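You operate a simulated robot arm through the tools that you are given. There is no shell and no other tool. Be economical: measure what you need, move in short steps, check, and stop when the job is done.

You are at the controls of a simulated robot arm. One attempt, no reset.

## Task
Draw raw water into the yellow cup and soft water into the blue, for the lab's test.
Fine: each about to its line with less than a teaspoon spilt, both taps shut; leave the cups under their spouts. Set down upright: sample cup.

The check looks at the end state, three seconds after you hand in, the way a careful person would. Anything else that was tipped, shoved, dropped, spilled or broken makes it a failure.

## Robot
A 6-joint arm with a two-finger parallel gripper, fixed in place. Base frame: the origin is at the foot of the arm, x ahead of it, y to its left, z up; the work surface is at about z = 800. Units: mm, rad, N and s.
With the tool pointing down near the work surface it reaches from about 340 to 760 mm from the base axis. Its first joint turns from -1.152 to 1.152 rad. Payload 2.45 kg.
Tool frame: the origin (TCP) lies between the finger pads and is the grasp point; the fingertips stand 24 mm ahead of it; z points along the fingers, y is the line along which they close. The gripper opens to 68 mm. The fingers are 17 mm wide and 10 mm thick; the gripper's body (40 by 70 mm) begins 41 mm behind the TCP.
Orientation is told as [roll, pitch, yaw] about the base's x, y, z axes, in that order, counted from this pose: with the fingers straight down and closing along the base's y, the tool's x points along the base's -x, its y along +y and its z along -z.

## Interface
- The arm moves only by the tool nudge_tool. Its argument "targets" is a list of rows, each a list of 7 numbers: the opening in per cent of the stroke, from 0 (shut) to 100 (fully open), then the shift along the tool's x, y, z in units of 25 mm (1.0 is 25 mm), then the turn, a rotation vector about the tool's x, y, z in units of 4 degrees (1.0 is 4 degrees). In form: [[jaw, dx, dy, dz, ax, ay, az], ...]. A call has 1 to 10 rows; each row shifts and turns the commanded pose from where the row before left it, along the tool's axes as they then stand. A call with a number of a shift or a turn outside -1 to 1 is refused whole. A row lasts 0.2 s, in which the tool goes at most 50 mm and 0.15 rad; a call with a longer step from one row to the next is refused whole, and so is a gripper value outside its range. A pose out of reach is approached as far as the arm can. The call stops where the force on the tool passes 40 N (or 10 N more than at its start, if that is more) or the arm is blocked; 0.2 s more then pass. The fingers move at their own pace (about 108 mm/s each) and stop on an object; they squeeze with about 42 N. The grip force told is the motor's: it shows also when the fingers shut on nothing. Time passes only in rows, and 0.2 s behind the last, so rows that do not move let the fingers close. It gives the time, the measured TCP pose, the force on the tool (base axes), the opening and the grip force at its end, in the units of the frame above (readings bear some noise), with the torque about the TCP (base axes, N m) and any sound that the robot's microphone picked up.
- Cameras (640 x 400 px; columns grow to the right, rows downward): "scene" is fixed at [154, 410.4, 1476.6]; the picture's right is [-0.85, -0.52, 0.00], its down [-0.26, 0.42, -0.87] and it looks along [0.46, -0.74, -0.49] (base axes); focal length 244 px, centre (320, 200). "wrist" rides on the gripper at [84, 11, -75] in the tool frame; the picture's right is [-0.13, 0.99, 0.00], its down [-0.60, -0.08, -0.79] and it looks along [-0.79, -0.10, 0.61] (tool axes); focal length 251 px, centre (320, 200). There is no depth. A picture from a camera that has moved, and an enlarged one, comes with that camera's place and axes in the base frame and with its lens. The place of the scene camera against the robot may be out by one fixed shift of up to 12 mm in any direction.
- camera(camera): a new picture of that camera. No time passes.
- zoom(camera, box): a new picture of the part [left, top, right, bottom] of that camera's present view, enlarged. No time passes.
- sign_off(): hands the job in; it is judged then, once.

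Work in short steps. Places have to be worked out from the pictures, the camera data and where the tool is seen: move nearer, look again, correct. Check each grasp and each placing, and mend what went wrong. You have 120 turns and 76 pictures in all, those below and enlarged ones among them. Open the gripper and draw the arm clear of the work before you hand the job in, unless the task says otherwise; then end with one line.

The tools are called after "Emit:" by a JSON object that holds its "op" and its "data". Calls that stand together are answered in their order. nudge_tool: Moves the arm, as the interface text tells. Its arguments: {"type":"object","properties":{"targets":{"type":"array","items":{"type":"array","items":{"type":"number"}}}},"required":["targets"]} The other tools are called the same way: camera (camera) takes a picture; zoom (camera, box) takes an enlarged picture of a part of a camera's view; sign_off () hands the job in.

At the start:

```text
time_s: 0.0
position: [422.3, -220.9, 1321.4]
ee_rot: [0.0, -0.001, 0.0]
ft_force: [-0.3, -0.5, 0.1]
wrist_torque: [-0.01, -0.03, 0.0]
opening: 68.1
grip_force: 0.1
```

scene: 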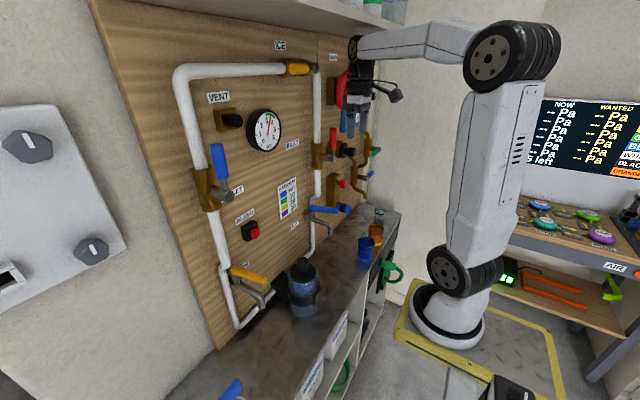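
wrist: 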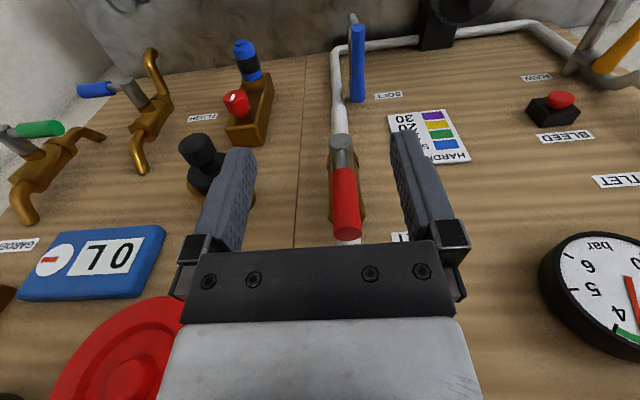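

The board shows a piping panel with taps and cups on the counter. I'll look closer at the right-hand side and at the lower part of the panel.

Emit:
{"op": "zoom", "data": {"camera": "scene", "box": [290, 100, 410, 300]}}

Emit:
{"op": "zoom", "data": {"camera": "scene", "box": [170, 50, 330, 200]}}

Emit:
{"op": "zoom", "data": {"camera": "scene", "box": [190, 190, 410, 330]}}

Emit:
{"op": "zoom", "data": {"camera": "wrist", "box": [320, 0, 640, 200]}}

```text
2.00 times, centred on (350, 200) of scene
camera zoom: at [154.0, 410.4, 1476.6], right [-0.85, -0.52, 0.0], down [-0.26, 0.42, -0.87], along [0.46, -0.74, -0.49], focal length 489 px, centre (260, 200)
```

zoom: 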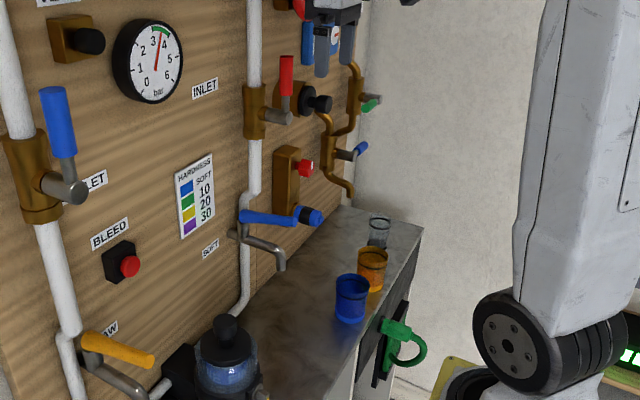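

```text
2.67 times, centred on (250, 125) of scene
camera zoom: at [154.0, 410.4, 1476.6], right [-0.85, -0.52, 0.0], down [-0.26, 0.42, -0.87], along [0.46, -0.74, -0.49], focal length 652 px, centre (507, 400)
```

zoom: 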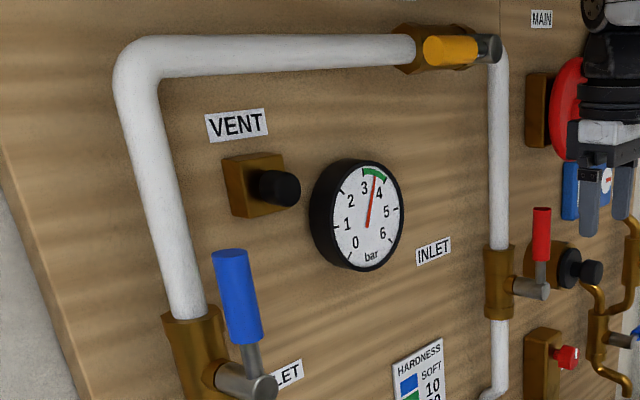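

```text
2.86 times, centred on (300, 260) of scene
camera zoom: at [154.0, 410.4, 1476.6], right [-0.85, -0.52, 0.0], down [-0.26, 0.42, -0.87], along [0.46, -0.74, -0.49], focal length 698 px, centre (377, 29)
```

zoom: 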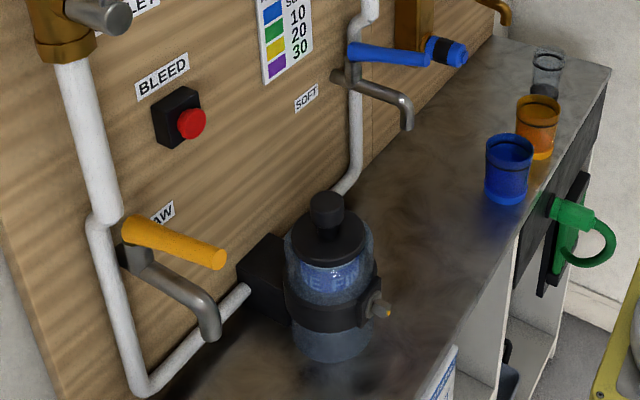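

```text
2.00 times, centred on (480, 100) of wrist
camera zoom: at [340.2, -209.6, 1395.5], right [0.13, 0.99, 0.0], down [0.6, -0.08, 0.79], along [0.79, -0.1, -0.61], focal length 503 px, centre (0, 400)
```

zoom: 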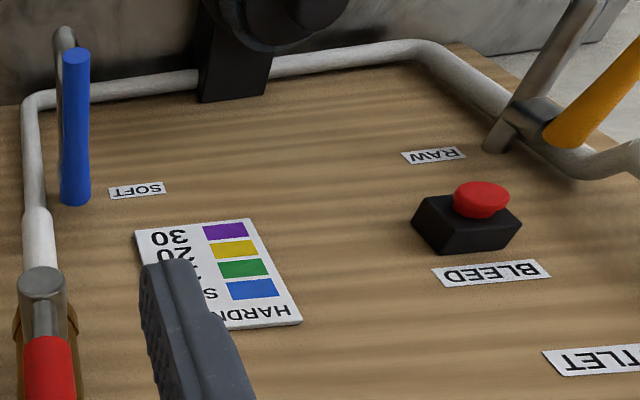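

The wrist picture is upside down relative to the board. I'll look at the remaining labels before working out which valves matter.

Emit:
{"op": "zoom", "data": {"camera": "wrist", "box": [0, 30, 320, 230]}}

Emit:
{"op": "zoom", "data": {"camera": "scene", "box": [250, 20, 390, 110]}}

Emit:
{"op": "zoom", "data": {"camera": "scene", "box": [500, 80, 640, 180]}}

Emit:
{"op": "zoom", "data": {"camera": "scene", "box": [180, 300, 400, 400]}}

```text
2.00 times, centred on (160, 130) of wrist
camera zoom: at [340.2, -209.6, 1395.5], right [0.13, 0.99, 0.0], down [0.6, -0.08, 0.79], along [0.79, -0.1, -0.61], focal length 503 px, centre (640, 340)
```

zoom: 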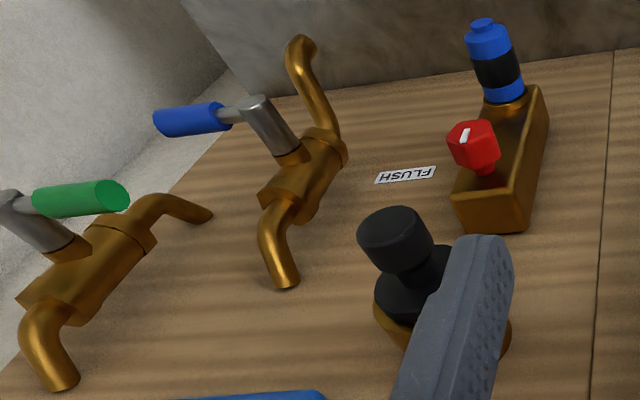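

```text
4.44 times, centred on (320, 65) of scene
camera zoom: at [154.0, 410.4, 1476.6], right [-0.85, -0.52, 0.0], down [-0.26, 0.42, -0.87], along [0.46, -0.74, -0.49], focal length 1086 px, centre (320, 800)
```

zoom: 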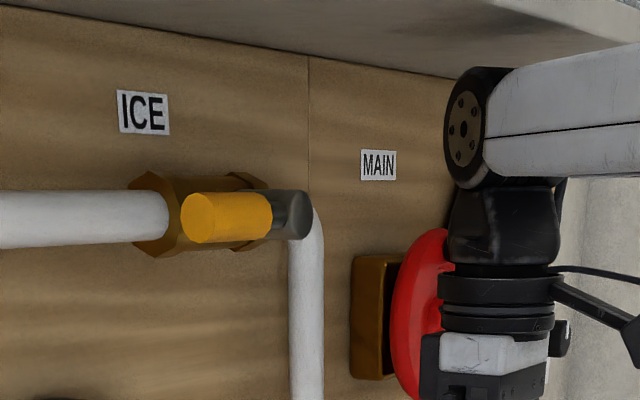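

```text
4.00 times, centred on (570, 130) of scene
camera zoom: at [154.0, 410.4, 1476.6], right [-0.85, -0.52, 0.0], down [-0.26, 0.42, -0.87], along [0.46, -0.74, -0.49], focal length 977 px, centre (-680, 480)
```

zoom: 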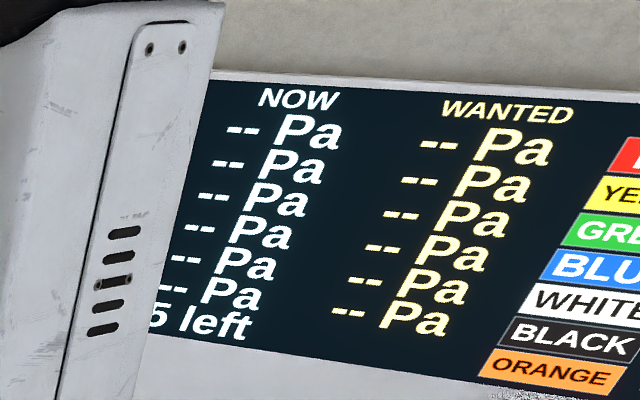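

```text
2.91 times, centred on (290, 350) of scene
camera zoom: at [154.0, 410.4, 1476.6], right [-0.85, -0.52, 0.0], down [-0.26, 0.42, -0.87], along [0.46, -0.74, -0.49], focal length 711 px, centre (407, -236)
```

zoom: 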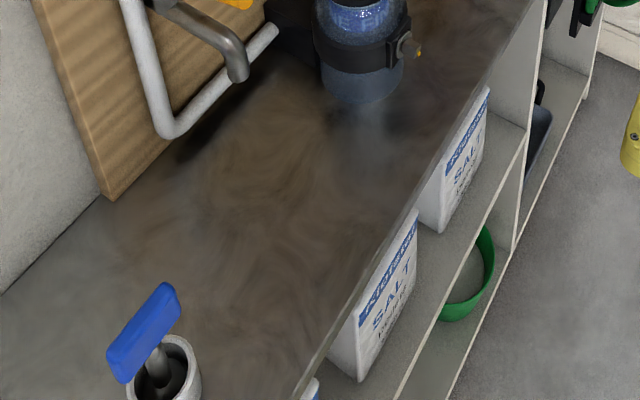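

Board plane is at about x=584 with the SOFT label at y≈-125, z≈998. I'll shift the tool left (+y) and slightly back to get a clear look at the piping.

Emit:
{"op": "nudge_tool", "data": {"targets": [[50, 0.8, 1, 0, 0, 0, 0], [50, 0.8, 1, 0, 0, 0, 0], [50, 0, 1, 0, 0, 0, 0], [50, 0, 1, 0, 0, 0, 0], [50, 0, 1, 0, 0, 0, 0], [50, 0, 1, 0, 0, 0, 0], [50, 0, 1, 0, 0, 0, 0], [50, 0, 1, 0, 0, 0, 0]]}}

Emit:
{"op": "camera", "data": {"camera": "wrist"}}

Emit:
{"op": "camera", "data": {"camera": "scene"}}

```text
time_s: 1.8
position: [382.9, -20.8, 1322.0]
ee_rot: [0.002, -0.001, 0.002]
ft_force: [0.8, -1.1, -1.1]
wrist_torque: [-0.02, 0.03, -0.01]
opening: 33.9
grip_force: 0.1
```

```text
65 pictures are left
camera wrist: at [300.7, -9.6, 1396.2], right [0.13, 0.99, 0.0], down [0.6, -0.08, 0.79], along [0.79, -0.1, -0.61], focal length 251 px, centre (320, 200)
```

wrist: 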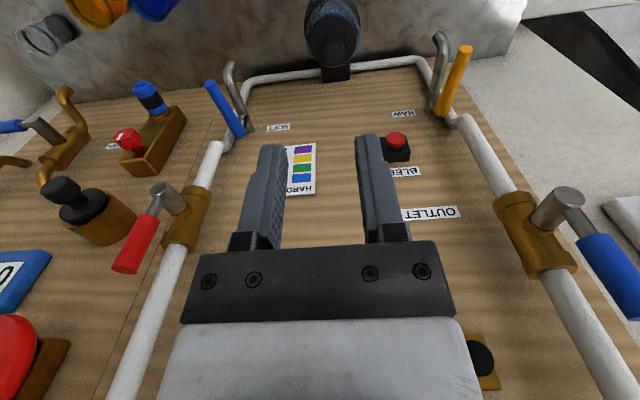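

```text
64 pictures are left
```

scene: 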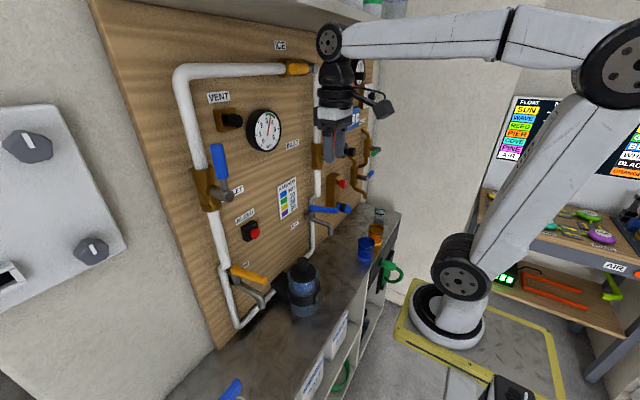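

Both inlet and outlet handles lie along their pipes. I want a proper look at the top valve ("ICE"?), so I'll raise the arm straight up.

Emit:
{"op": "nudge_tool", "data": {"targets": [[50, 0.4, 0, -1, 0, 0, 0], [50, 0.4, 0, -1, 0, 0, 0], [50, 0, 0, -1, 0, 0, 0], [50, 0, 0, -1, 0, 0, 0], [50, 0, 0, -1, 0, 0, 0], [50, 0, 0, -1, 0, 0, 0], [50, 0, 0, -1, 0, 0, 0], [50, 0, 0, -1, 0, 0, 0]]}}

Emit:
{"op": "camera", "data": {"camera": "wrist"}}

```text
time_s: 2.7
position: [347.6, -18.5, 1350.1]
ee_rot: [0.012, 0.164, 0.001]
ft_force: [0.1, -0.1, -0.5]
wrist_torque: [-0.03, -0.02, -0.03]
opening: 34.0
grip_force: 0.0
out of reach, approached as far as the arm can: row 1, 2
stopped in row 4: the arm was blocked; the commanded pose is now the measured one
```

```text
63 pictures are left
camera wrist: at [278.3, -8.9, 1437.0], right [0.13, 0.99, -0.01], down [0.73, -0.09, 0.68], along [0.67, -0.09, -0.73], focal length 251 px, centre (320, 200)
```

wrist: 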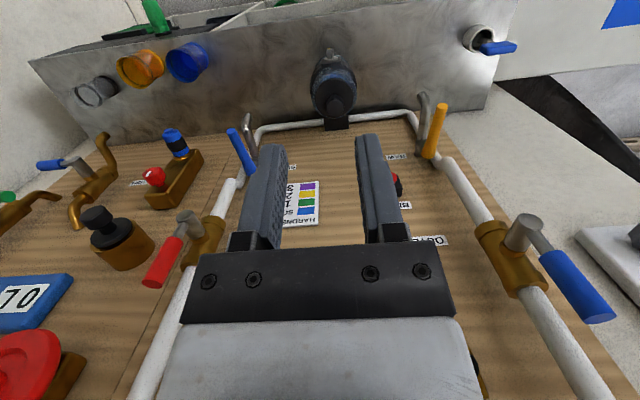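

The arm is at its limit there. Instead I'll tip the tool towards the board (negative pitch) so the camera looks level at the top valve.

Emit:
{"op": "nudge_tool", "data": {"targets": [[50, 0, 0, 0.8, 0, -1, 0], [50, 0, 0, 0.6, 0, -1, 0], [50, 0, 0, 0, 0, -1, 0], [50, 0, 0, 0, 0, -1, 0], [50, 0, 0, 0, 0, -1, 0], [50, 0, 0, 0, 0, -1, 0], [50, 0, 0, 0, 0, -1, 0], [50, 0, 0, 0, 0, -1, 0], [50, 0, 0, 0, 0, -1, 0], [50, 0, 0, 0, 0, -1, 0]]}}

Emit:
{"op": "camera", "data": {"camera": "wrist"}}

```text
time_s: 4.9
position: [472.1, -31.5, 1321.0]
ee_rot: [0.013, -0.525, -0.008]
ft_force: [-0.7, 0.5, -0.3]
wrist_torque: [0.0, -0.01, 0.0]
opening: 33.9
grip_force: 0.1
out of reach, approached as far as the arm can: row 1, 2, 3, 4, 5, 6, 7, 8, 9, 10
```

```text
62 pictures are left
camera wrist: at [362.4, -20.9, 1342.8], right [0.11, 0.99, 0.08], down [0.12, -0.09, 0.99], along [0.99, -0.1, -0.13], focal length 251 px, centre (320, 200)
```

wrist: 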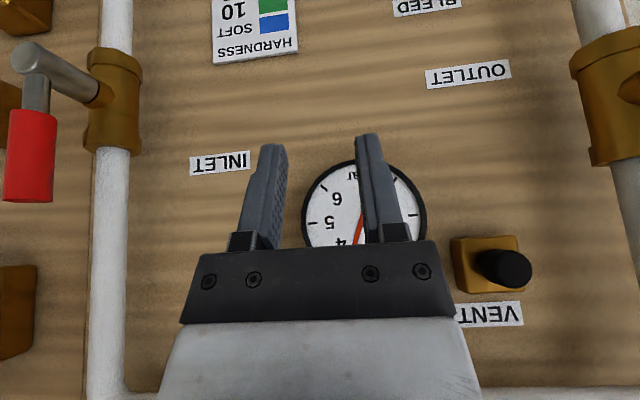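

The commanded pose lags behind what the arm can reach, so I'll bring the command forward to the measured pose (+x about 125 mm in command) and check that they agree.

Emit:
{"op": "nudge_tool", "data": {"targets": [[50, -0.86, 0, 0.5, 0, 0, 0], [50, -0.86, 0, 0.5, 0, 0, 0], [50, -0.86, 0, 0.5, 0, 0, 0], [50, -0.86, 0, 0.5, 0, 0, 0]]}}

```text
time_s: 6.1
position: [522.3, -31.3, 1316.7]
ee_rot: [0.014, -0.493, -0.014]
ft_force: [-0.1, 0.1, 0.6]
wrist_torque: [-0.01, -0.01, -0.02]
opening: 34.0
grip_force: 0.1
stopped in row 4: the arm was blocked; the commanded pose is now the measured one
```

Now the command equals the measured pose. I'll pull back from the board and down, into the comfortable workspace.

Emit:
{"op": "nudge_tool", "data": {"targets": [[50, 0.88, 0, -0.47, 0, 0, 0], [50, 0.88, 0, -0.47, 0, 0, 0], [50, 0.88, 0, -0.47, 0, 0, 0]]}}

Emit:
{"op": "camera", "data": {"camera": "scene"}}

```text
time_s: 6.9
position: [465.9, -30.3, 1311.8]
ee_rot: [0.017, -0.489, -0.01]
ft_force: [0.2, 0.5, -0.3]
wrist_torque: [0.03, 0.0, 0.01]
opening: 33.9
grip_force: 0.1
```

```text
61 pictures are left
```

scene: 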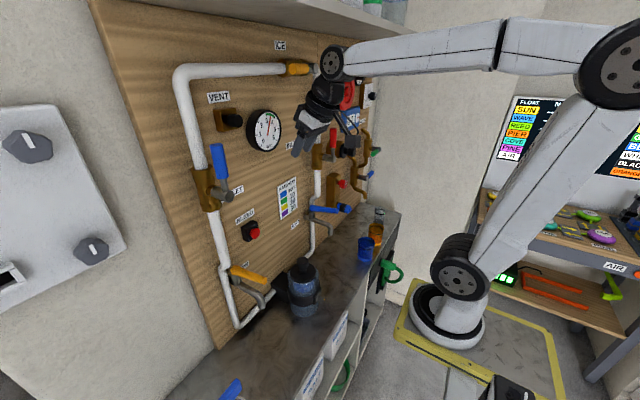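

I'll zoom in hard on the top valve and label from the scene camera.

Emit:
{"op": "zoom", "data": {"camera": "scene", "box": [264, 30, 328, 90]}}

```text
6.67 times, centred on (296, 60) of scene
camera zoom: at [154.1, 410.4, 1476.6], right [-0.85, -0.52, 0.0], down [-0.26, 0.42, -0.87], along [0.46, -0.74, -0.49], focal length 1629 px, centre (480, 1133)
```

zoom: 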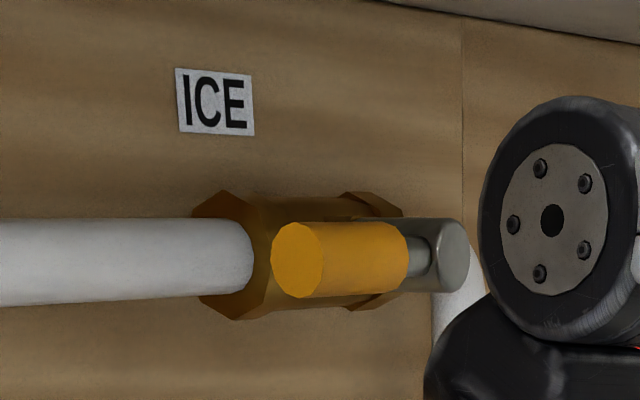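

The label reads "ICE" (looks cut off), handle along the top pipe. I'll now descend to view the taps and their piping from the front.

Emit:
{"op": "nudge_tool", "data": {"targets": [[50, 0.9, 0, 0.7, 0, 0, 0], [50, 0.9, 0, 0.7, 0, 0, 0], [50, 0.47, 0, 0.88, 0, 0, 0], [50, 0.47, 0, 0.88, 0, 0, 0], [50, 0.47, 0, 0.88, 0, 0, 0], [50, 0.47, 0, 0.88, 0, 0, 0], [50, 0.47, 0, 0.88, 0, 0, 0], [50, 0.47, 0, 0.88, 0, 0, 0]]}}

Emit:
{"op": "camera", "data": {"camera": "wrist"}}

```text
time_s: 8.7
position: [461.5, -29.5, 1108.4]
ee_rot: [0.017, -0.491, -0.014]
ft_force: [-0.5, 0.8, -0.6]
wrist_torque: [-0.05, 0.03, 0.0]
opening: 34.1
grip_force: 0.0
out of reach, approached as far as the arm can: row 1, 2
```

```text
59 pictures are left
camera wrist: at [353.5, -18.2, 1134.4], right [0.12, 0.99, 0.08], down [0.16, -0.09, 0.98], along [0.98, -0.1, -0.17], focal length 251 px, centre (320, 200)
```

wrist: 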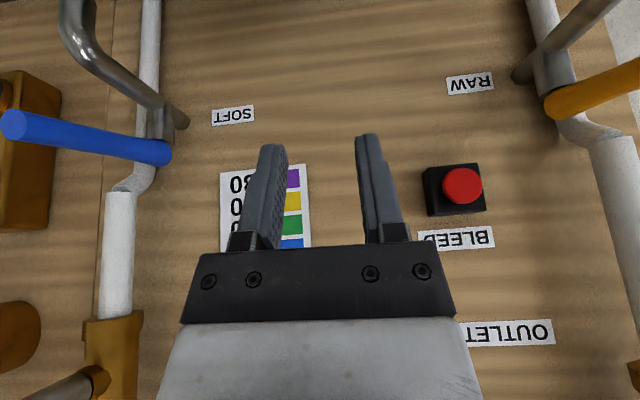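

The pipes run continuously past the taps; the SOFT label is by the blue lever, RAW by the yellow. Both levers point straight out from the board (-x), ~105 mm long, near z≈1050–1075. I need to see how the levers pivot.

Emit:
{"op": "zoom", "data": {"camera": "scene", "box": [220, 255, 284, 295]}}

Emit:
{"op": "zoom", "data": {"camera": "scene", "box": [292, 180, 372, 230]}}

Emit:
{"op": "zoom", "data": {"camera": "wrist", "box": [0, 0, 200, 200]}}

Emit:
{"op": "zoom", "data": {"camera": "wrist", "box": [480, 0, 640, 160]}}

```text
10.00 times, centred on (252, 275) of scene
camera zoom: at [154.0, 410.4, 1476.6], right [-0.85, -0.52, 0.0], down [-0.26, 0.42, -0.87], along [0.46, -0.74, -0.49], focal length 2444 px, centre (1000, -550)
```

zoom: 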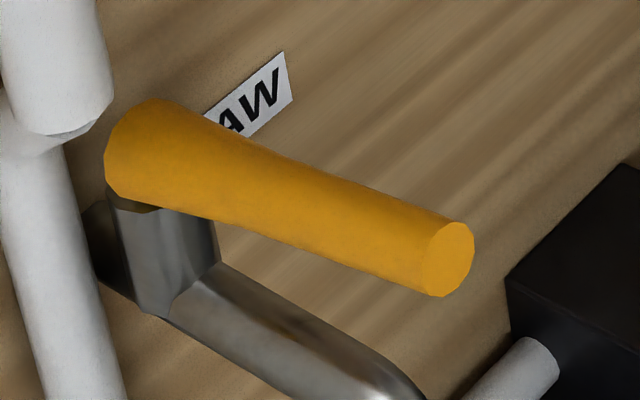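

```text
8.00 times, centred on (332, 205) of scene
camera zoom: at [154.0, 410.4, 1476.6], right [-0.85, -0.52, 0.0], down [-0.26, 0.42, -0.87], along [0.46, -0.74, -0.49], focal length 1955 px, centre (224, 160)
```

zoom: 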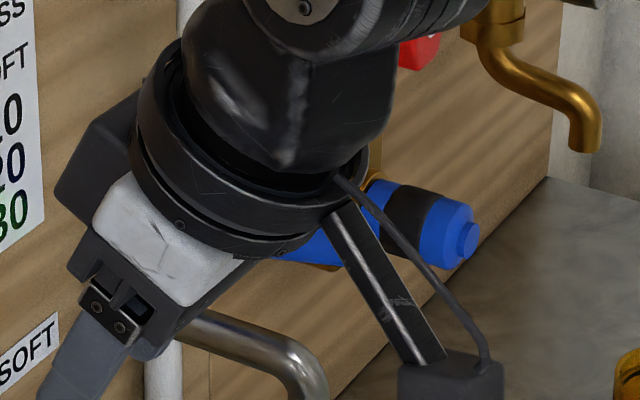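

```text
2.00 times, centred on (100, 100) of wrist
camera zoom: at [353.5, -18.2, 1134.4], right [0.12, 0.99, 0.08], down [0.16, -0.09, 0.98], along [0.98, -0.1, -0.17], focal length 503 px, centre (760, 400)
```

zoom: 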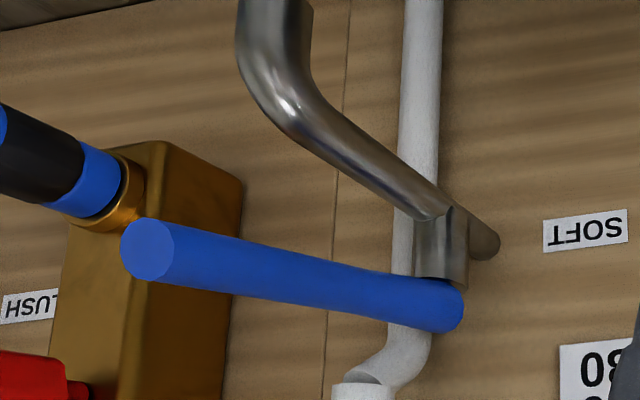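

```text
2.50 times, centred on (560, 80) of wrist
camera zoom: at [353.5, -18.2, 1134.4], right [0.12, 0.99, 0.08], down [0.16, -0.09, 0.98], along [0.98, -0.1, -0.17], focal length 629 px, centre (-280, 500)
```

zoom: 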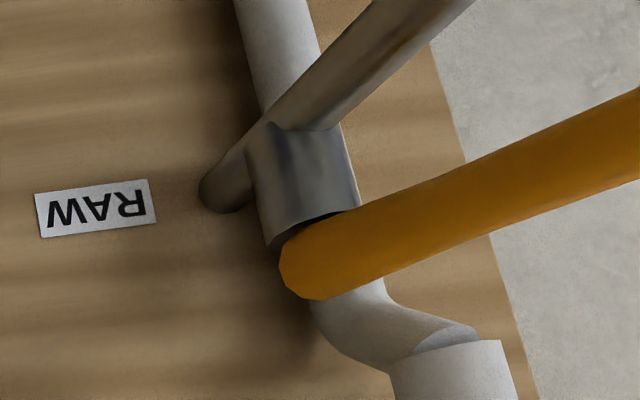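

The taps have their own tails into the board, so the labels decide. Now the cups.

Emit:
{"op": "zoom", "data": {"camera": "scene", "box": [345, 195, 409, 275]}}

Emit:
{"op": "zoom", "data": {"camera": "scene", "box": [250, 240, 410, 340]}}

```text
5.00 times, centred on (377, 235) of scene
camera zoom: at [154.0, 410.4, 1476.6], right [-0.85, -0.52, 0.0], down [-0.26, 0.42, -0.87], along [0.46, -0.74, -0.49], focal length 1222 px, centre (35, 25)
```

zoom: 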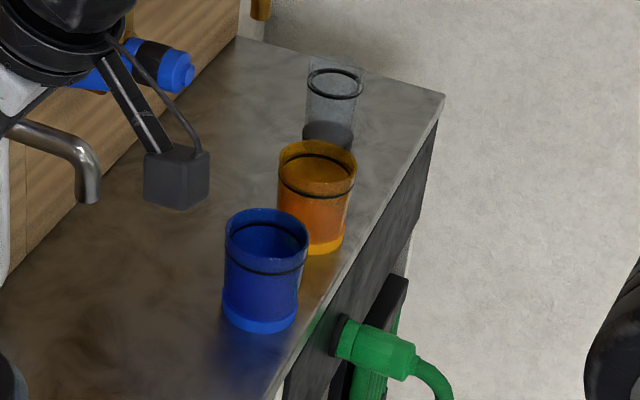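

```text
4.00 times, centred on (330, 290) of scene
camera zoom: at [154.0, 410.4, 1476.6], right [-0.85, -0.52, 0.0], down [-0.26, 0.42, -0.87], along [0.46, -0.74, -0.49], focal length 977 px, centre (280, -160)
```

zoom: 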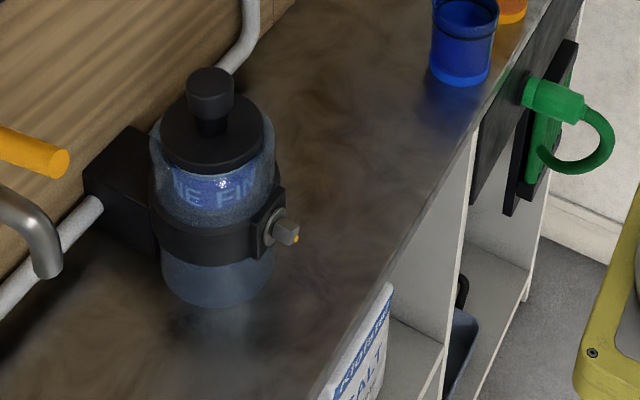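

Blue cup is estimated at (390,-310), yellow at (385,-423), each ~62 mm wide, ~80 mm tall; soft spout tip is near (480,-177,~955). A tool tilted forward about 40° will fit below the spouts. First I retreat from the board.

Emit:
{"op": "nudge_tool", "data": {"targets": [[100, 0.88, 0, -0.47, 0, 0, 0], [100, 0.88, 0, -0.47, 0, 0, 0], [100, 0.88, 0, -0.47, 0, 0, 0], [100, 0.2, -1, 0, 0, 0, 0], [100, 0, -1, 0, 0, 0, 0], [100, 0, -1, 0, 0, 0, 0], [100, 0, -1, 0, 0, 0, 0], [100, 0, -1, 0, 0, 0, 0], [100, 0, -1, 0, 0, 0, 0], [100, 0, -1, 0, 0, 0, 0]]}}

```text
time_s: 10.9
position: [401.5, -204.3, 1109.6]
ee_rot: [0.019, -0.489, -0.011]
ft_force: [-1.6, 0.5, 0.0]
wrist_torque: [-0.02, 0.0, 0.01]
opening: 68.0
grip_force: 0.0
out of reach, approached as far as the arm can: row 3
```

Continuing towards the cups and bringing the tool vertical to look down at them.

Emit:
{"op": "nudge_tool", "data": {"targets": [[100, 0, -1, 0, 0, 1, 0], [100, 0, -1, 0, 0, 1, 0], [100, 0, -1, 0, 0, 1, 0], [100, 0, -1, 0, 0, 1, 0], [100, 0, -0.5, 0, 0, 1, 0], [100, 0, 0, 0, 0, 1, 0], [100, 0, 0, 0, 0, 1, 0]]}}

Emit:
{"op": "camera", "data": {"camera": "wrist"}}

```text
time_s: 12.5
position: [400.9, -319.4, 1107.5]
ee_rot: [0.013, 0.002, -0.005]
ft_force: [0.5, -0.4, 1.0]
wrist_torque: [0.01, -0.03, -0.03]
opening: 68.0
grip_force: 0.0
```

```text
52 pictures are left
camera wrist: at [318.0, -308.1, 1182.5], right [0.13, 0.99, 0.01], down [0.6, -0.09, 0.79], along [0.79, -0.1, -0.61], focal length 251 px, centre (320, 200)
```

wrist: 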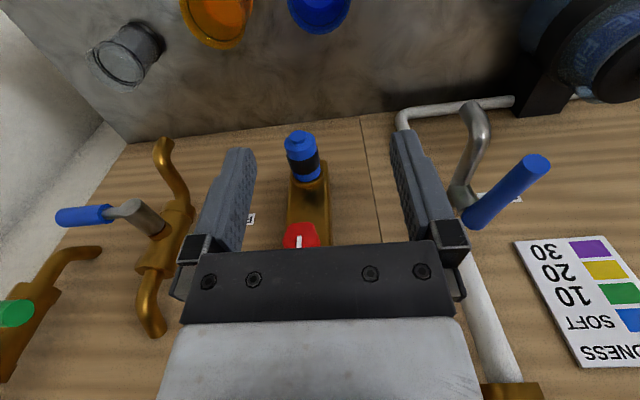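

Refined: soft lever runs from (559,-174,1039) to its tip (453,-180,1063), sloping up outward; soft spout tip ≈ (479,-175,960). Blue cup ≈ (390,-312). I'll descend to z≈970 near the blue cup and tilt the tool forward.

Emit:
{"op": "nudge_tool", "data": {"targets": [[100, 0.6, 0.4, 1, 0, 0, 0], [100, 0.6, 0, 1, 0, 0, 0], [100, 0, 0, 1, 0, 0, 0], [100, 0, 0, 1, 0, 0, 0], [100, 0, 0, 1, 0, 0, 0], [100, 0, 0, 0.5, 0, -1, 0], [100, 0, 0, 0, 0, -1, 0], [100, 0, 0, 0, 0, -1, 0], [100, 0, 0, 0, 0, -1, 0], [100, 0, 0, 0, 0, -1, 0]]}}

Emit:
{"op": "camera", "data": {"camera": "wrist"}}

```text
time_s: 14.7
position: [372.0, -306.8, 969.6]
ee_rot: [0.017, -0.351, -0.01]
ft_force: [0.6, 0.3, -0.3]
wrist_torque: [-0.01, -0.02, -0.01]
opening: 67.8
grip_force: 0.0
```

```text
51 pictures are left
camera wrist: at [268.9, -296.0, 1011.8], right [0.13, 0.99, 0.06], down [0.3, -0.09, 0.95], along [0.95, -0.1, -0.3], focal length 251 px, centre (320, 200)
```

wrist: 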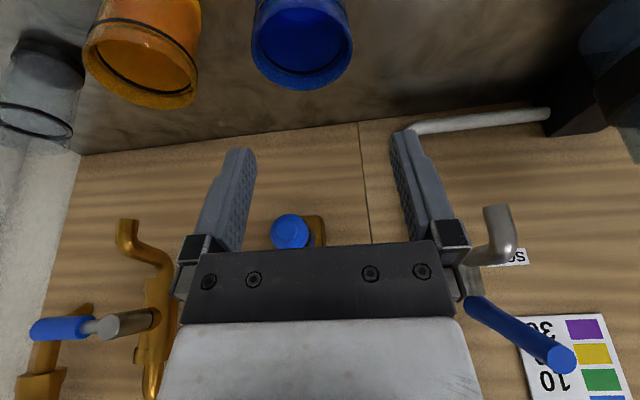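

Blue cup rim: centre ≈ (387,-314), ~61 mm wide. I'll complete the tilt to about -0.7, shift y by -7 mm, and look again from lower.

Emit:
{"op": "nudge_tool", "data": {"targets": [[100, 0, -0.28, 0, 0, -1, 0], [100, 0, 0, 0, 0, -1, 0], [100, 0, 0, 0, 0, -1, 0], [100, 0, 0, 0, 0, -1, 0], [100, 0, 0, 0, 0, -1, 0], [100, 0.64, 0, 0.76, 0, 0, 0]]}}

Emit:
{"op": "camera", "data": {"camera": "wrist"}}

```text
time_s: 16.1
position: [378.6, -311.9, 943.6]
ee_rot: [0.017, -0.698, -0.018]
ft_force: [0.3, 0.7, 0.6]
wrist_torque: [0.0, 0.01, 0.01]
opening: 67.9
grip_force: 0.0
out of reach, approached as far as the arm can: row 5
```

```text
50 pictures are left
camera wrist: at [267.0, -299.9, 947.9], right [0.1, 0.99, 0.1], down [-0.05, -0.09, 0.99], along [0.99, -0.11, 0.04], focal length 251 px, centre (320, 200)
```

wrist: 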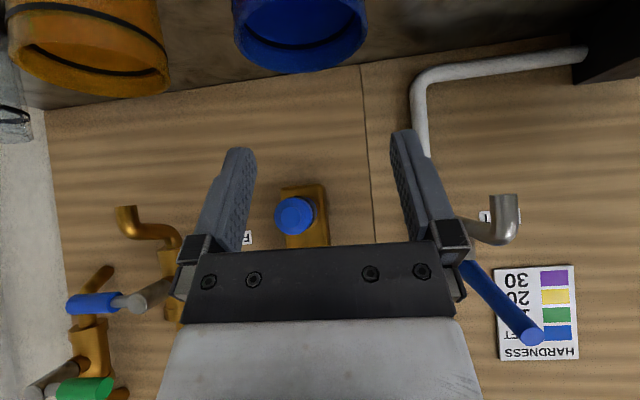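

Cup y ≈ -315; fingers at -312. I'll correct 3 mm and descend straight down ~80 mm so the fingers straddle the cup.

Emit:
{"op": "nudge_tool", "data": {"targets": [[100, 0.64, -0.13, 0.76, 0, 0, 0], [100, 0.64, 0, 0.76, 0, 0, 0]]}}

Emit:
{"op": "camera", "data": {"camera": "wrist"}}

```text
time_s: 16.7
position: [380.1, -313.6, 896.4]
ee_rot: [0.018, -0.698, -0.018]
ft_force: [-0.1, 0.2, -0.9]
wrist_torque: [-0.02, 0.02, -0.01]
opening: 68.0
grip_force: 0.2
```

```text
49 pictures are left
camera wrist: at [268.5, -302.4, 899.4], right [0.1, 0.99, 0.1], down [-0.05, -0.09, 0.99], along [0.99, -0.11, 0.04], focal length 251 px, centre (320, 200)
```

wrist: 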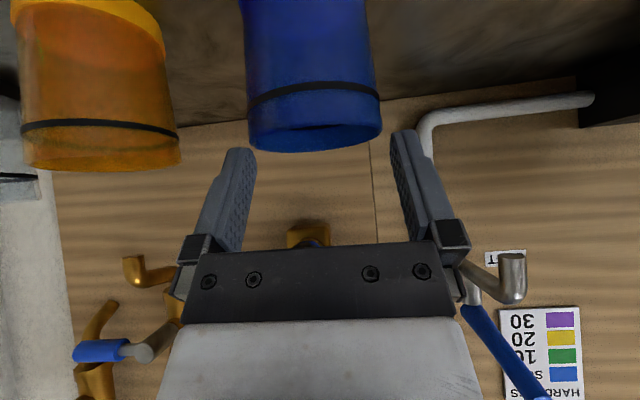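

Rim at z≈878 just at fingertip level; the cup is ~3 mm to the -y side of the finger centre. Correcting and lowering 32 mm.

Emit:
{"op": "nudge_tool", "data": {"targets": [[100, 0, -0.11, 0, 0, 0, 0], [100, 0.42, 0, 0.5, 0, 0, 0], [100, 0.41, 0, 0.48, 0, 0, 0]]}}

Emit:
{"op": "camera", "data": {"camera": "wrist"}}

```text
time_s: 17.5
position: [380.3, -313.1, 863.2]
ee_rot: [0.02, -0.698, -0.016]
ft_force: [1.1, -0.1, -0.8]
wrist_torque: [-0.03, -0.02, 0.01]
opening: 68.3
grip_force: 0.0
```

```text
48 pictures are left
camera wrist: at [268.6, -302.7, 866.2], right [0.1, 0.99, 0.1], down [-0.05, -0.09, 0.99], along [0.99, -0.11, 0.04], focal length 251 px, centre (320, 200)
```

wrist: 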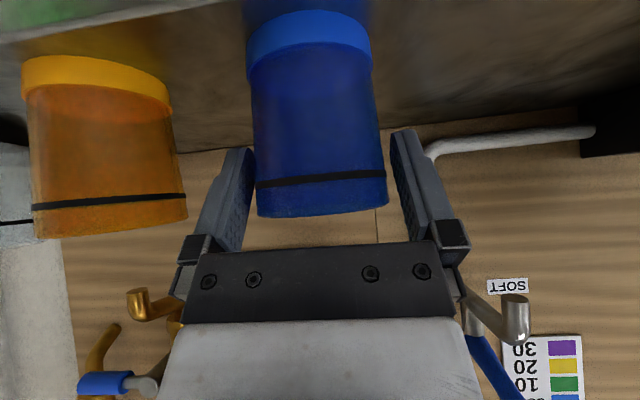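

The fingers straddle the blue cup with no contact force. Closing.

Emit:
{"op": "nudge_tool", "data": {"targets": [[85, 0, 0, 0, 0, 0, 0], [80, 0, 0, 0, 0, 0, 0], [80, 0, 0, 0, 0, 0, 0]]}}

Emit:
{"op": "zoom", "data": {"camera": "wrist", "box": [160, 0, 480, 260]}}

```text
time_s: 18.3
position: [379.6, -313.5, 862.0]
ee_rot: [0.019, -0.697, -0.018]
ft_force: [-0.1, 0.0, -0.2]
wrist_torque: [0.01, 0.03, 0.03]
opening: 61.4
grip_force: 42.5
```

```text
1.54 times, centred on (320, 130) of wrist
camera zoom: at [268.6, -302.6, 866.4], right [0.1, 0.99, 0.1], down [-0.05, -0.09, 0.99], along [0.99, -0.11, 0.04], focal length 387 px, centre (320, 308)
```

zoom: 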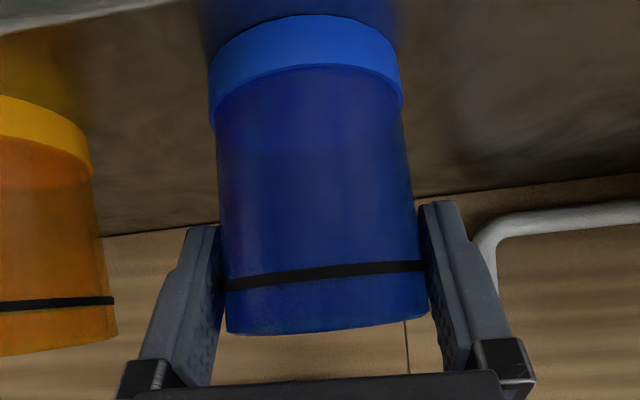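

Gripped at 61.4 mm. Lifting 25 mm straight up, then carrying to below the soft spout (target cup centre (479,-175)).

Emit:
{"op": "nudge_tool", "data": {"targets": [[80, -0.32, 0, -0.38, 0, 0, 0], [80, -0.32, 0, -0.38, 0, 0, 0], [80, -0.464, 0.92, 0.391, 0, 0, 0], [80, -0.464, 0.92, 0.391, 0, 0, 0], [80, -0.464, 0.92, 0.391, 0, 0, 0], [80, -0.464, 0.92, 0.391, 0, 0, 0], [80, -0.464, 0.92, 0.391, 0, 0, 0]]}}

Emit:
{"op": "camera", "data": {"camera": "wrist"}}

Emit:
{"op": "zoom", "data": {"camera": "scene", "box": [260, 160, 420, 280]}}

```text
time_s: 19.9
position: [457.1, -199.0, 891.2]
ee_rot: [0.019, -0.698, -0.015]
ft_force: [0.5, 0.7, -0.7]
wrist_torque: [0.02, 0.0, -0.05]
opening: 61.2
grip_force: 41.9
out of reach, approached as far as the arm can: row 1
```

```text
46 pictures are left
camera wrist: at [344.7, -187.4, 894.7], right [0.1, 0.99, 0.1], down [-0.05, -0.09, 0.99], along [0.99, -0.11, 0.04], focal length 251 px, centre (320, 200)
```

wrist: 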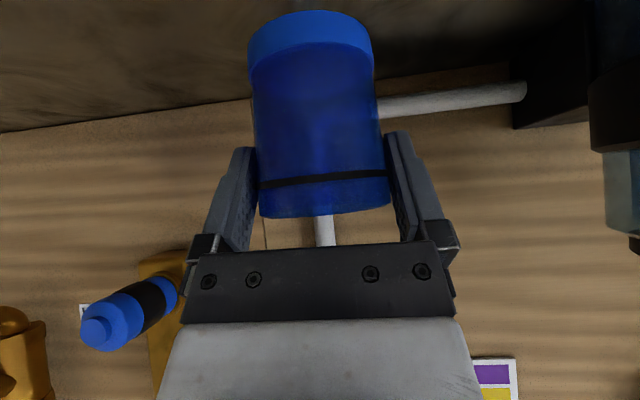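

```text
3.33 times, centred on (340, 220) of scene
camera zoom: at [154.1, 410.4, 1476.6], right [-0.85, -0.52, 0.0], down [-0.26, 0.42, -0.87], along [0.46, -0.74, -0.49], focal length 814 px, centre (253, 133)
```

zoom: 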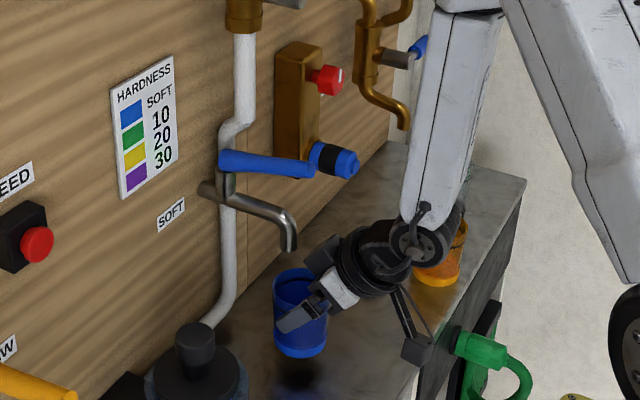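

Spout tip, triangulated from several views: ≈ (473,-180.5,967). The cup is held level at (465,-199). I'll shift +8 x, +18.5 y and lower 26 mm.

Emit:
{"op": "nudge_tool", "data": {"targets": [[80, -0.25, 0.74, 0.2, 0, 0, 0], [80, 0.32, 0, 0.38, 0, 0, 0], [80, 0.34, 0, 0.41, 0, 0, 0]]}}

Emit:
{"op": "zoom", "data": {"camera": "scene", "box": [300, 190, 380, 270]}}

Emit:
{"op": "camera", "data": {"camera": "wrist"}}

```text
time_s: 20.7
position: [473.4, -189.0, 874.2]
ee_rot: [0.028, -0.693, -0.024]
ft_force: [0.8, 0.2, -1.4]
wrist_torque: [-0.01, 0.06, 0.01]
opening: 61.6
grip_force: 41.8
out of reach, approached as far as the arm can: row 2, 3
```

```text
5.00 times, centred on (340, 230) of scene
camera zoom: at [154.1, 410.4, 1476.6], right [-0.85, -0.52, 0.0], down [-0.26, 0.42, -0.87], along [0.46, -0.74, -0.49], focal length 1222 px, centre (220, 50)
```

zoom: 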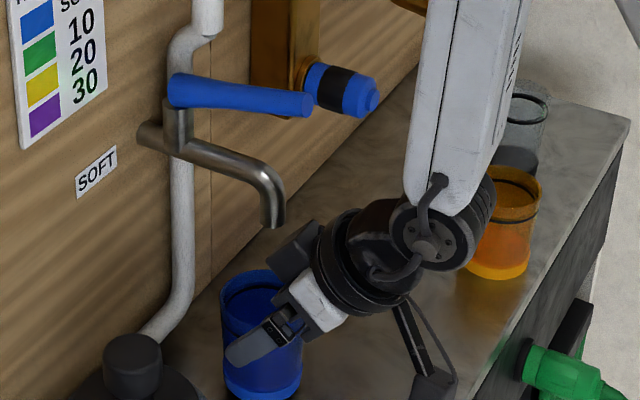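

```text
43 pictures are left
camera wrist: at [362.1, -177.7, 877.9], right [0.1, 0.99, 0.11], down [-0.04, -0.1, 0.99], along [0.99, -0.11, 0.03], focal length 251 px, centre (320, 200)
```

wrist: 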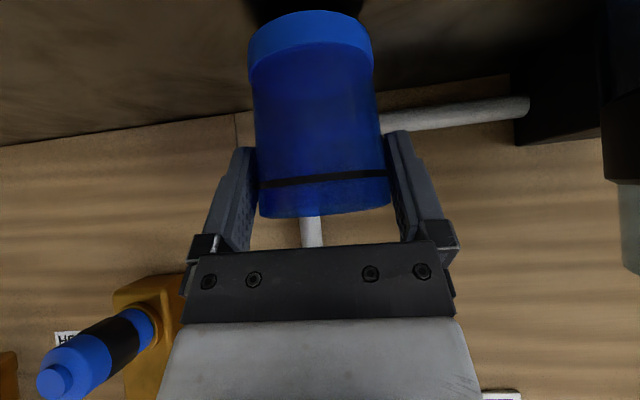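

The tilted pose is too close to the base to reach. Turning the tool in yaw (pointing more towards +y) moves the wrist outward; I'll raise the command 15 mm and yaw +32° holding the cup level.

Emit:
{"op": "nudge_tool", "data": {"targets": [[80, -0.384, 0, -0.456, 0, 0, 0], [80, 0, 0, 0, -0.64, 0, -0.765], [80, 0, 0, 0, -0.64, 0, -0.765], [80, 0, 0, 0, -0.64, 0, -0.765], [80, 0, 0, 0, -0.64, 0, -0.765], [80, 0, 0, 0, -0.64, 0, -0.765], [80, 0, 0, 0, -0.64, 0, -0.765], [80, 0, 0, 0, -0.64, 0, -0.765], [80, 0, 0, 0, -0.64, 0, -0.765]]}}

Emit:
{"op": "zoom", "data": {"camera": "scene", "box": [300, 180, 380, 260]}}

```text
time_s: 22.7
position: [474.6, -189.7, 890.6]
ee_rot: [0.016, -0.706, 0.542]
ft_force: [0.2, 0.5, -1.2]
wrist_torque: [0.05, 0.03, -0.01]
opening: 61.4
grip_force: 42.3
```

```text
5.00 times, centred on (340, 220) of scene
camera zoom: at [154.1, 410.4, 1476.6], right [-0.85, -0.52, 0.0], down [-0.26, 0.42, -0.87], along [0.46, -0.74, -0.49], focal length 1222 px, centre (220, 100)
```

zoom: 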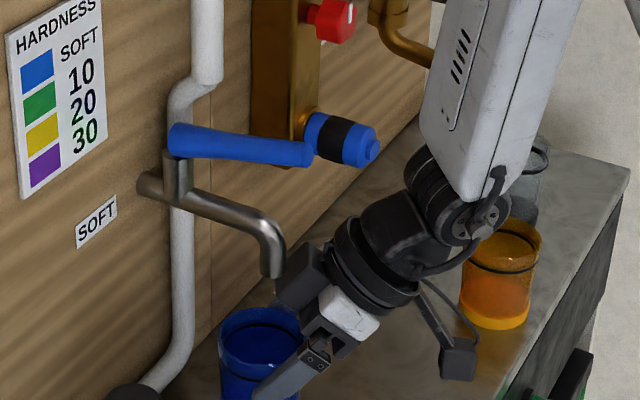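

Reachable now at (474.6,-189.7,890.6), cup centre ≈ (481,-186). I'll shift (-8,+5) mm, lower most of the way, and check.

Emit:
{"op": "nudge_tool", "data": {"targets": [[80, 0.141, 0.344, -0.118, 0, 0, 0], [80, 0.3, 0, 0.36, 0, 0, 0], [80, 0.28, 0, 0.34, 0, 0, 0]]}}

Emit:
{"op": "camera", "data": {"camera": "wrist"}}

Emit:
{"op": "zoom", "data": {"camera": "scene", "box": [300, 190, 380, 270]}}

```text
time_s: 23.5
position: [464.9, -183.7, 866.4]
ee_rot: [0.014, -0.705, 0.543]
ft_force: [0.6, -0.9, -0.9]
wrist_torque: [0.02, 0.01, 0.0]
opening: 61.4
grip_force: 41.7
```

```text
41 pictures are left
camera wrist: at [365.2, -233.4, 869.6], right [-0.44, 0.89, 0.1], down [0.0, -0.11, 0.99], along [0.9, 0.43, 0.05], focal length 251 px, centre (320, 200)
```

wrist: 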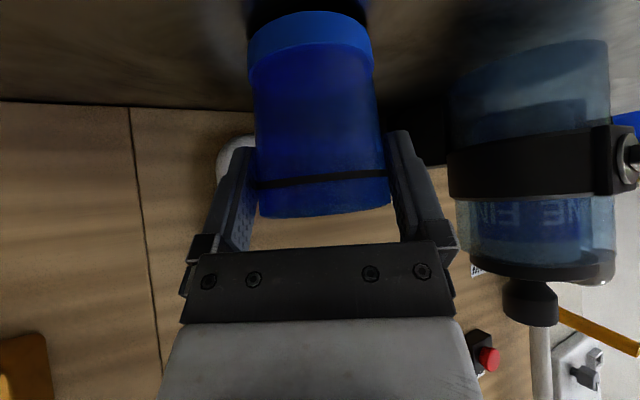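

```text
5.00 times, centred on (340, 230) of scene
camera zoom: at [154.1, 410.4, 1476.6], right [-0.85, -0.52, 0.0], down [-0.26, 0.42, -0.87], along [0.46, -0.74, -0.49], focal length 1222 px, centre (220, 50)
```

zoom: 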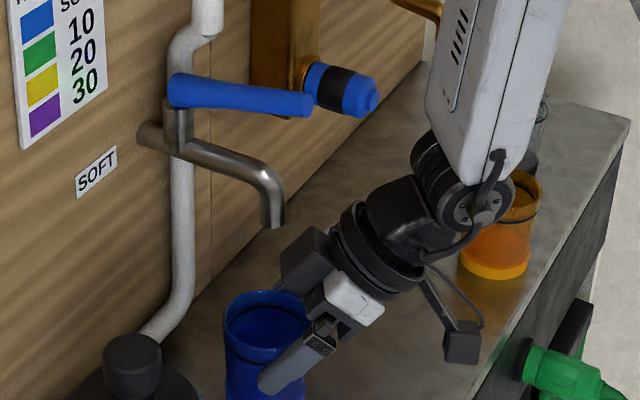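

Cup is under the soft spout to within a few mm. Lowering the last 4 mm and releasing.

Emit:
{"op": "nudge_tool", "data": {"targets": [[80, 0.06, 0, 0.07, 0, 0, 0], [80, 0.04, 0, 0.045, 0, 0, 0], [80, 0, 0, 0, 0, 0, 0]]}}

```text
time_s: 24.3
position: [466.4, -181.6, 863.3]
ee_rot: [0.016, -0.707, 0.542]
ft_force: [-0.4, 0.4, 1.6]
wrist_torque: [0.04, 0.06, 0.0]
opening: 61.1
grip_force: 41.3
```

Force in z changed slightly (-0.9 → +1.6), and z matches the pick height: on the counter. Opening.

Emit:
{"op": "nudge_tool", "data": {"targets": [[90, 0, 0, 0, 0, 0, 0], [100, 0, 0, 0, 0, 0, 0]]}}

Emit:
{"op": "camera", "data": {"camera": "wrist"}}

```text
time_s: 24.9
position: [465.5, -183.8, 862.7]
ee_rot: [0.016, -0.705, 0.543]
ft_force: [-0.4, 0.5, -0.3]
wrist_torque: [-0.02, -0.02, 0.04]
opening: 67.8
grip_force: 0.1
```

```text
39 pictures are left
camera wrist: at [365.3, -233.7, 865.2], right [-0.44, 0.89, 0.1], down [0.0, -0.11, 0.99], along [0.9, 0.43, 0.05], focal length 251 px, centre (320, 200)
```

wrist: 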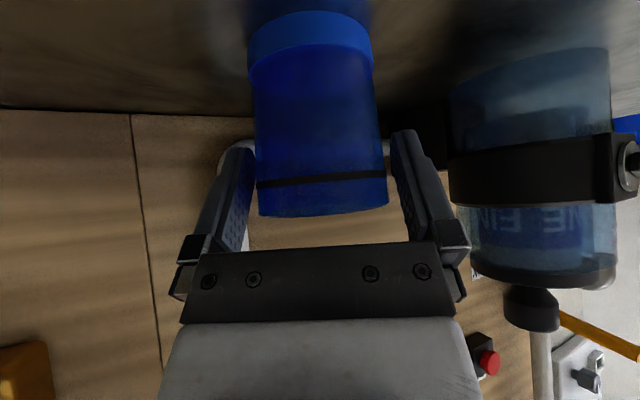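

Blue cup stands released under the soft spout. Backing out along the tool axis, then turning yaw back and moving toward the yellow cup.

Emit:
{"op": "nudge_tool", "data": {"targets": [[100, 0, 0, -0.6, 0, 0, 0], [100, 0, 0, -0.8, 0, 0, 0], [100, 0, 0, -1, 0, 0, 0], [100, -0.3, -0.8, -0.5, 0, 0, 0], [100, -0.3, -1, -0.5, 0.64, 0, 0.765], [100, 0, -1, 0, 0.64, 0, 0.765], [100, 0, -1, 0, 0.64, 0, 0.765], [100, 0, -1, 0, 0.64, 0, 0.765]]}}

Emit:
{"op": "camera", "data": {"camera": "scene"}}

```text
time_s: 26.7
position: [480.8, -313.3, 931.3]
ee_rot: [0.032, -0.697, 0.252]
ft_force: [-21.6, 12.0, -10.3]
wrist_torque: [0.09, -0.45, -0.85]
opening: 54.0
grip_force: 0.1
```

```text
38 pictures are left
```

scene: 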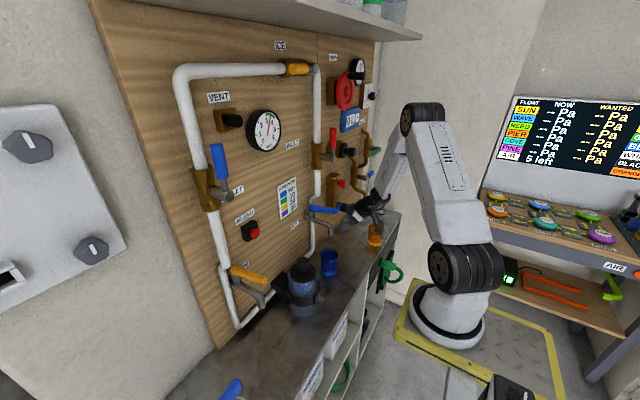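

I drifted into the flush unit (force ~26 N): sideways moves in the yawed frame carried me towards the board. Backing straight off in -x.

Emit:
{"op": "nudge_tool", "data": {"targets": [[100, 0.37, 0.12, -0.31, 0, 0, 0], [100, 0.74, 0.25, -0.62, 0, 0, 0], [100, 0.74, 0.25, -0.62, 0, 0, 0]]}}

Emit:
{"op": "camera", "data": {"camera": "wrist"}}

Emit:
{"op": "zoom", "data": {"camera": "scene", "box": [290, 150, 410, 290]}}

```text
time_s: 27.5
position: [420.1, -315.8, 936.2]
ee_rot: [0.018, -0.702, 0.264]
ft_force: [0.0, -0.2, -0.5]
wrist_torque: [-0.02, 0.02, 0.02]
opening: 68.1
grip_force: 0.0
```

```text
37 pictures are left
camera wrist: at [310.2, -337.2, 938.6], right [-0.17, 0.98, 0.1], down [-0.02, -0.1, 0.99], along [0.98, 0.17, 0.04], focal length 251 px, centre (320, 200)
```

wrist: 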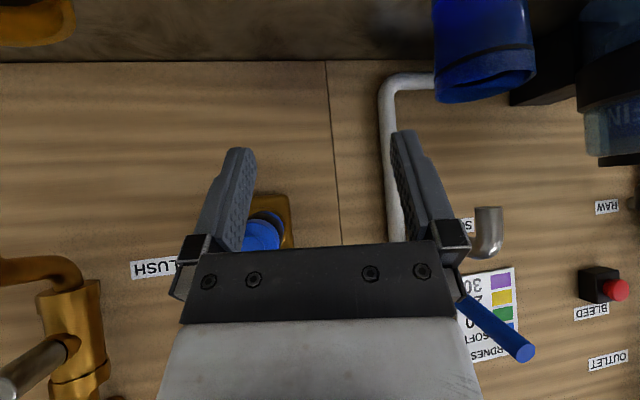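

```text
2.86 times, centred on (350, 220) of scene
camera zoom: at [154.0, 410.4, 1476.6], right [-0.85, -0.52, 0.0], down [-0.26, 0.42, -0.87], along [0.46, -0.74, -0.49], focal length 698 px, centre (234, 143)
```

zoom: 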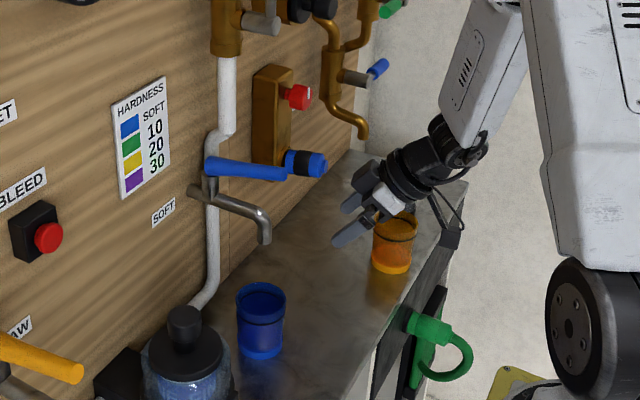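

No harm visible; the canister and red knob look unchanged. Now I undo the yaw and go to just above the yellow cup.

Emit:
{"op": "nudge_tool", "data": {"targets": [[100, 0, 0, 0, 0.605, 0, 0.723], [100, 0, 0, 0, 0.605, 0, 0.723], [100, 0, 0, 0, 0.605, 0, 0.723], [100, 0, 0, 0, 0.605, 0, 0.723], [100, 0.204, -0.816, -0.318, 0, 0, 0], [100, 0.204, -0.816, -0.318, 0, 0, 0], [100, 0.204, -0.816, -0.318, 0, 0, 0], [100, 0.204, -0.816, -0.318, 0, 0, 0], [100, 0.204, -0.816, -0.318, 0, 0, 0]]}}

Emit:
{"op": "camera", "data": {"camera": "wrist"}}

```text
time_s: 29.5
position: [421.0, -394.6, 948.3]
ee_rot: [0.019, -0.698, -0.001]
ft_force: [0.1, 0.4, 0.0]
wrist_torque: [0.0, -0.02, -0.04]
opening: 68.2
grip_force: 0.1
out of reach, approached as far as the arm can: row 7, 8, 9
```

```text
35 pictures are left
camera wrist: at [310.0, -386.5, 952.1], right [0.09, 0.99, 0.1], down [-0.05, -0.09, 0.99], along [0.99, -0.09, 0.04], focal length 251 px, centre (320, 200)
```

wrist: 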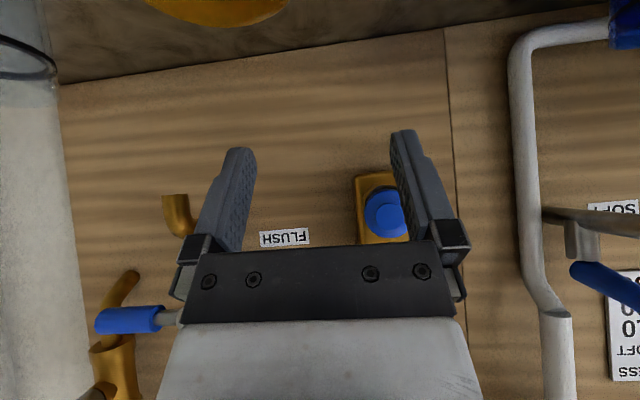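

The base joint limits this pose; pointing the tool radially outward (yaw ≈ -0.5) will fix it. Yawing, then moving over the yellow cup.

Emit:
{"op": "nudge_tool", "data": {"targets": [[100, 0, 0, 0, 0.64, 0, 0.765], [100, 0, 0, 0, 0.64, 0, 0.765], [100, 0, 0, 0, 0.64, 0, 0.765], [100, 0, 0, 0, 0.64, 0, 0.765], [100, 0, 0, 0, 0.64, 0, 0.765], [100, 0, 0, 0, 0.64, 0, 0.765], [100, 0, 0, 0, 0.64, 0, 0.765], [100, 0.53, -0.81, -0.45, 0, 0, 0], [100, 0.53, -0.81, -0.45, 0, 0, 0]]}}

Emit:
{"op": "camera", "data": {"camera": "wrist"}}

```text
time_s: 31.5
position: [389.0, -409.9, 949.2]
ee_rot: [0.019, -0.691, -0.488]
ft_force: [-0.2, -0.4, -0.4]
wrist_torque: [-0.01, -0.06, -0.01]
opening: 68.0
grip_force: 0.0
out of reach, approached as far as the arm can: row 9
```

```text
34 pictures are left
camera wrist: at [294.9, -347.9, 953.5], right [0.54, 0.83, 0.1], down [-0.08, -0.06, 0.99], along [0.84, -0.55, 0.03], focal length 251 px, centre (320, 200)
```

wrist: 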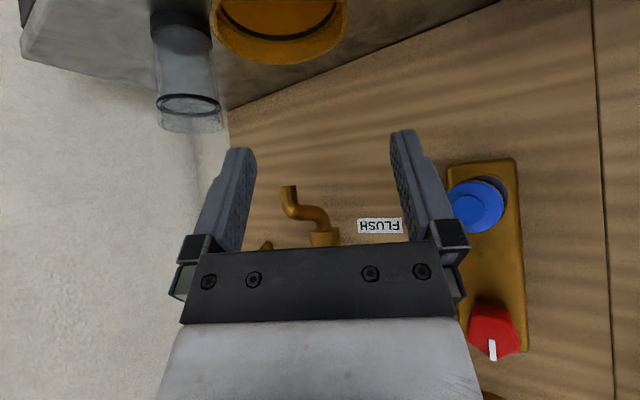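

Yellow cup centre ≈ (383,-422). I'll lower 20 mm (easier reach there), then shift back 8 mm and sideways 13 mm.

Emit:
{"op": "nudge_tool", "data": {"targets": [[100, 0.51, 0, 0.61, 0, 0, 0], [100, 0.235, -0.53, -0.2, 0, 0, 0], [100, 0.32, 0, 0.38, 0, 0, 0]]}}

Emit:
{"op": "camera", "data": {"camera": "wrist"}}

```text
time_s: 32.3
position: [389.8, -409.1, 915.9]
ee_rot: [0.016, -0.691, -0.489]
ft_force: [0.7, 0.9, -0.6]
wrist_torque: [0.04, 0.0, 0.03]
opening: 68.2
grip_force: 0.0
out of reach, approached as far as the arm can: row 2
```

```text
33 pictures are left
camera wrist: at [295.6, -347.7, 919.5], right [0.54, 0.83, 0.1], down [-0.08, -0.06, 0.99], along [0.84, -0.55, 0.03], focal length 251 px, centre (320, 200)
```

wrist: 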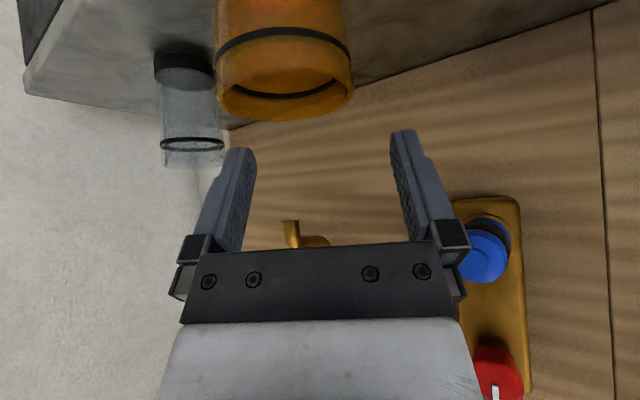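

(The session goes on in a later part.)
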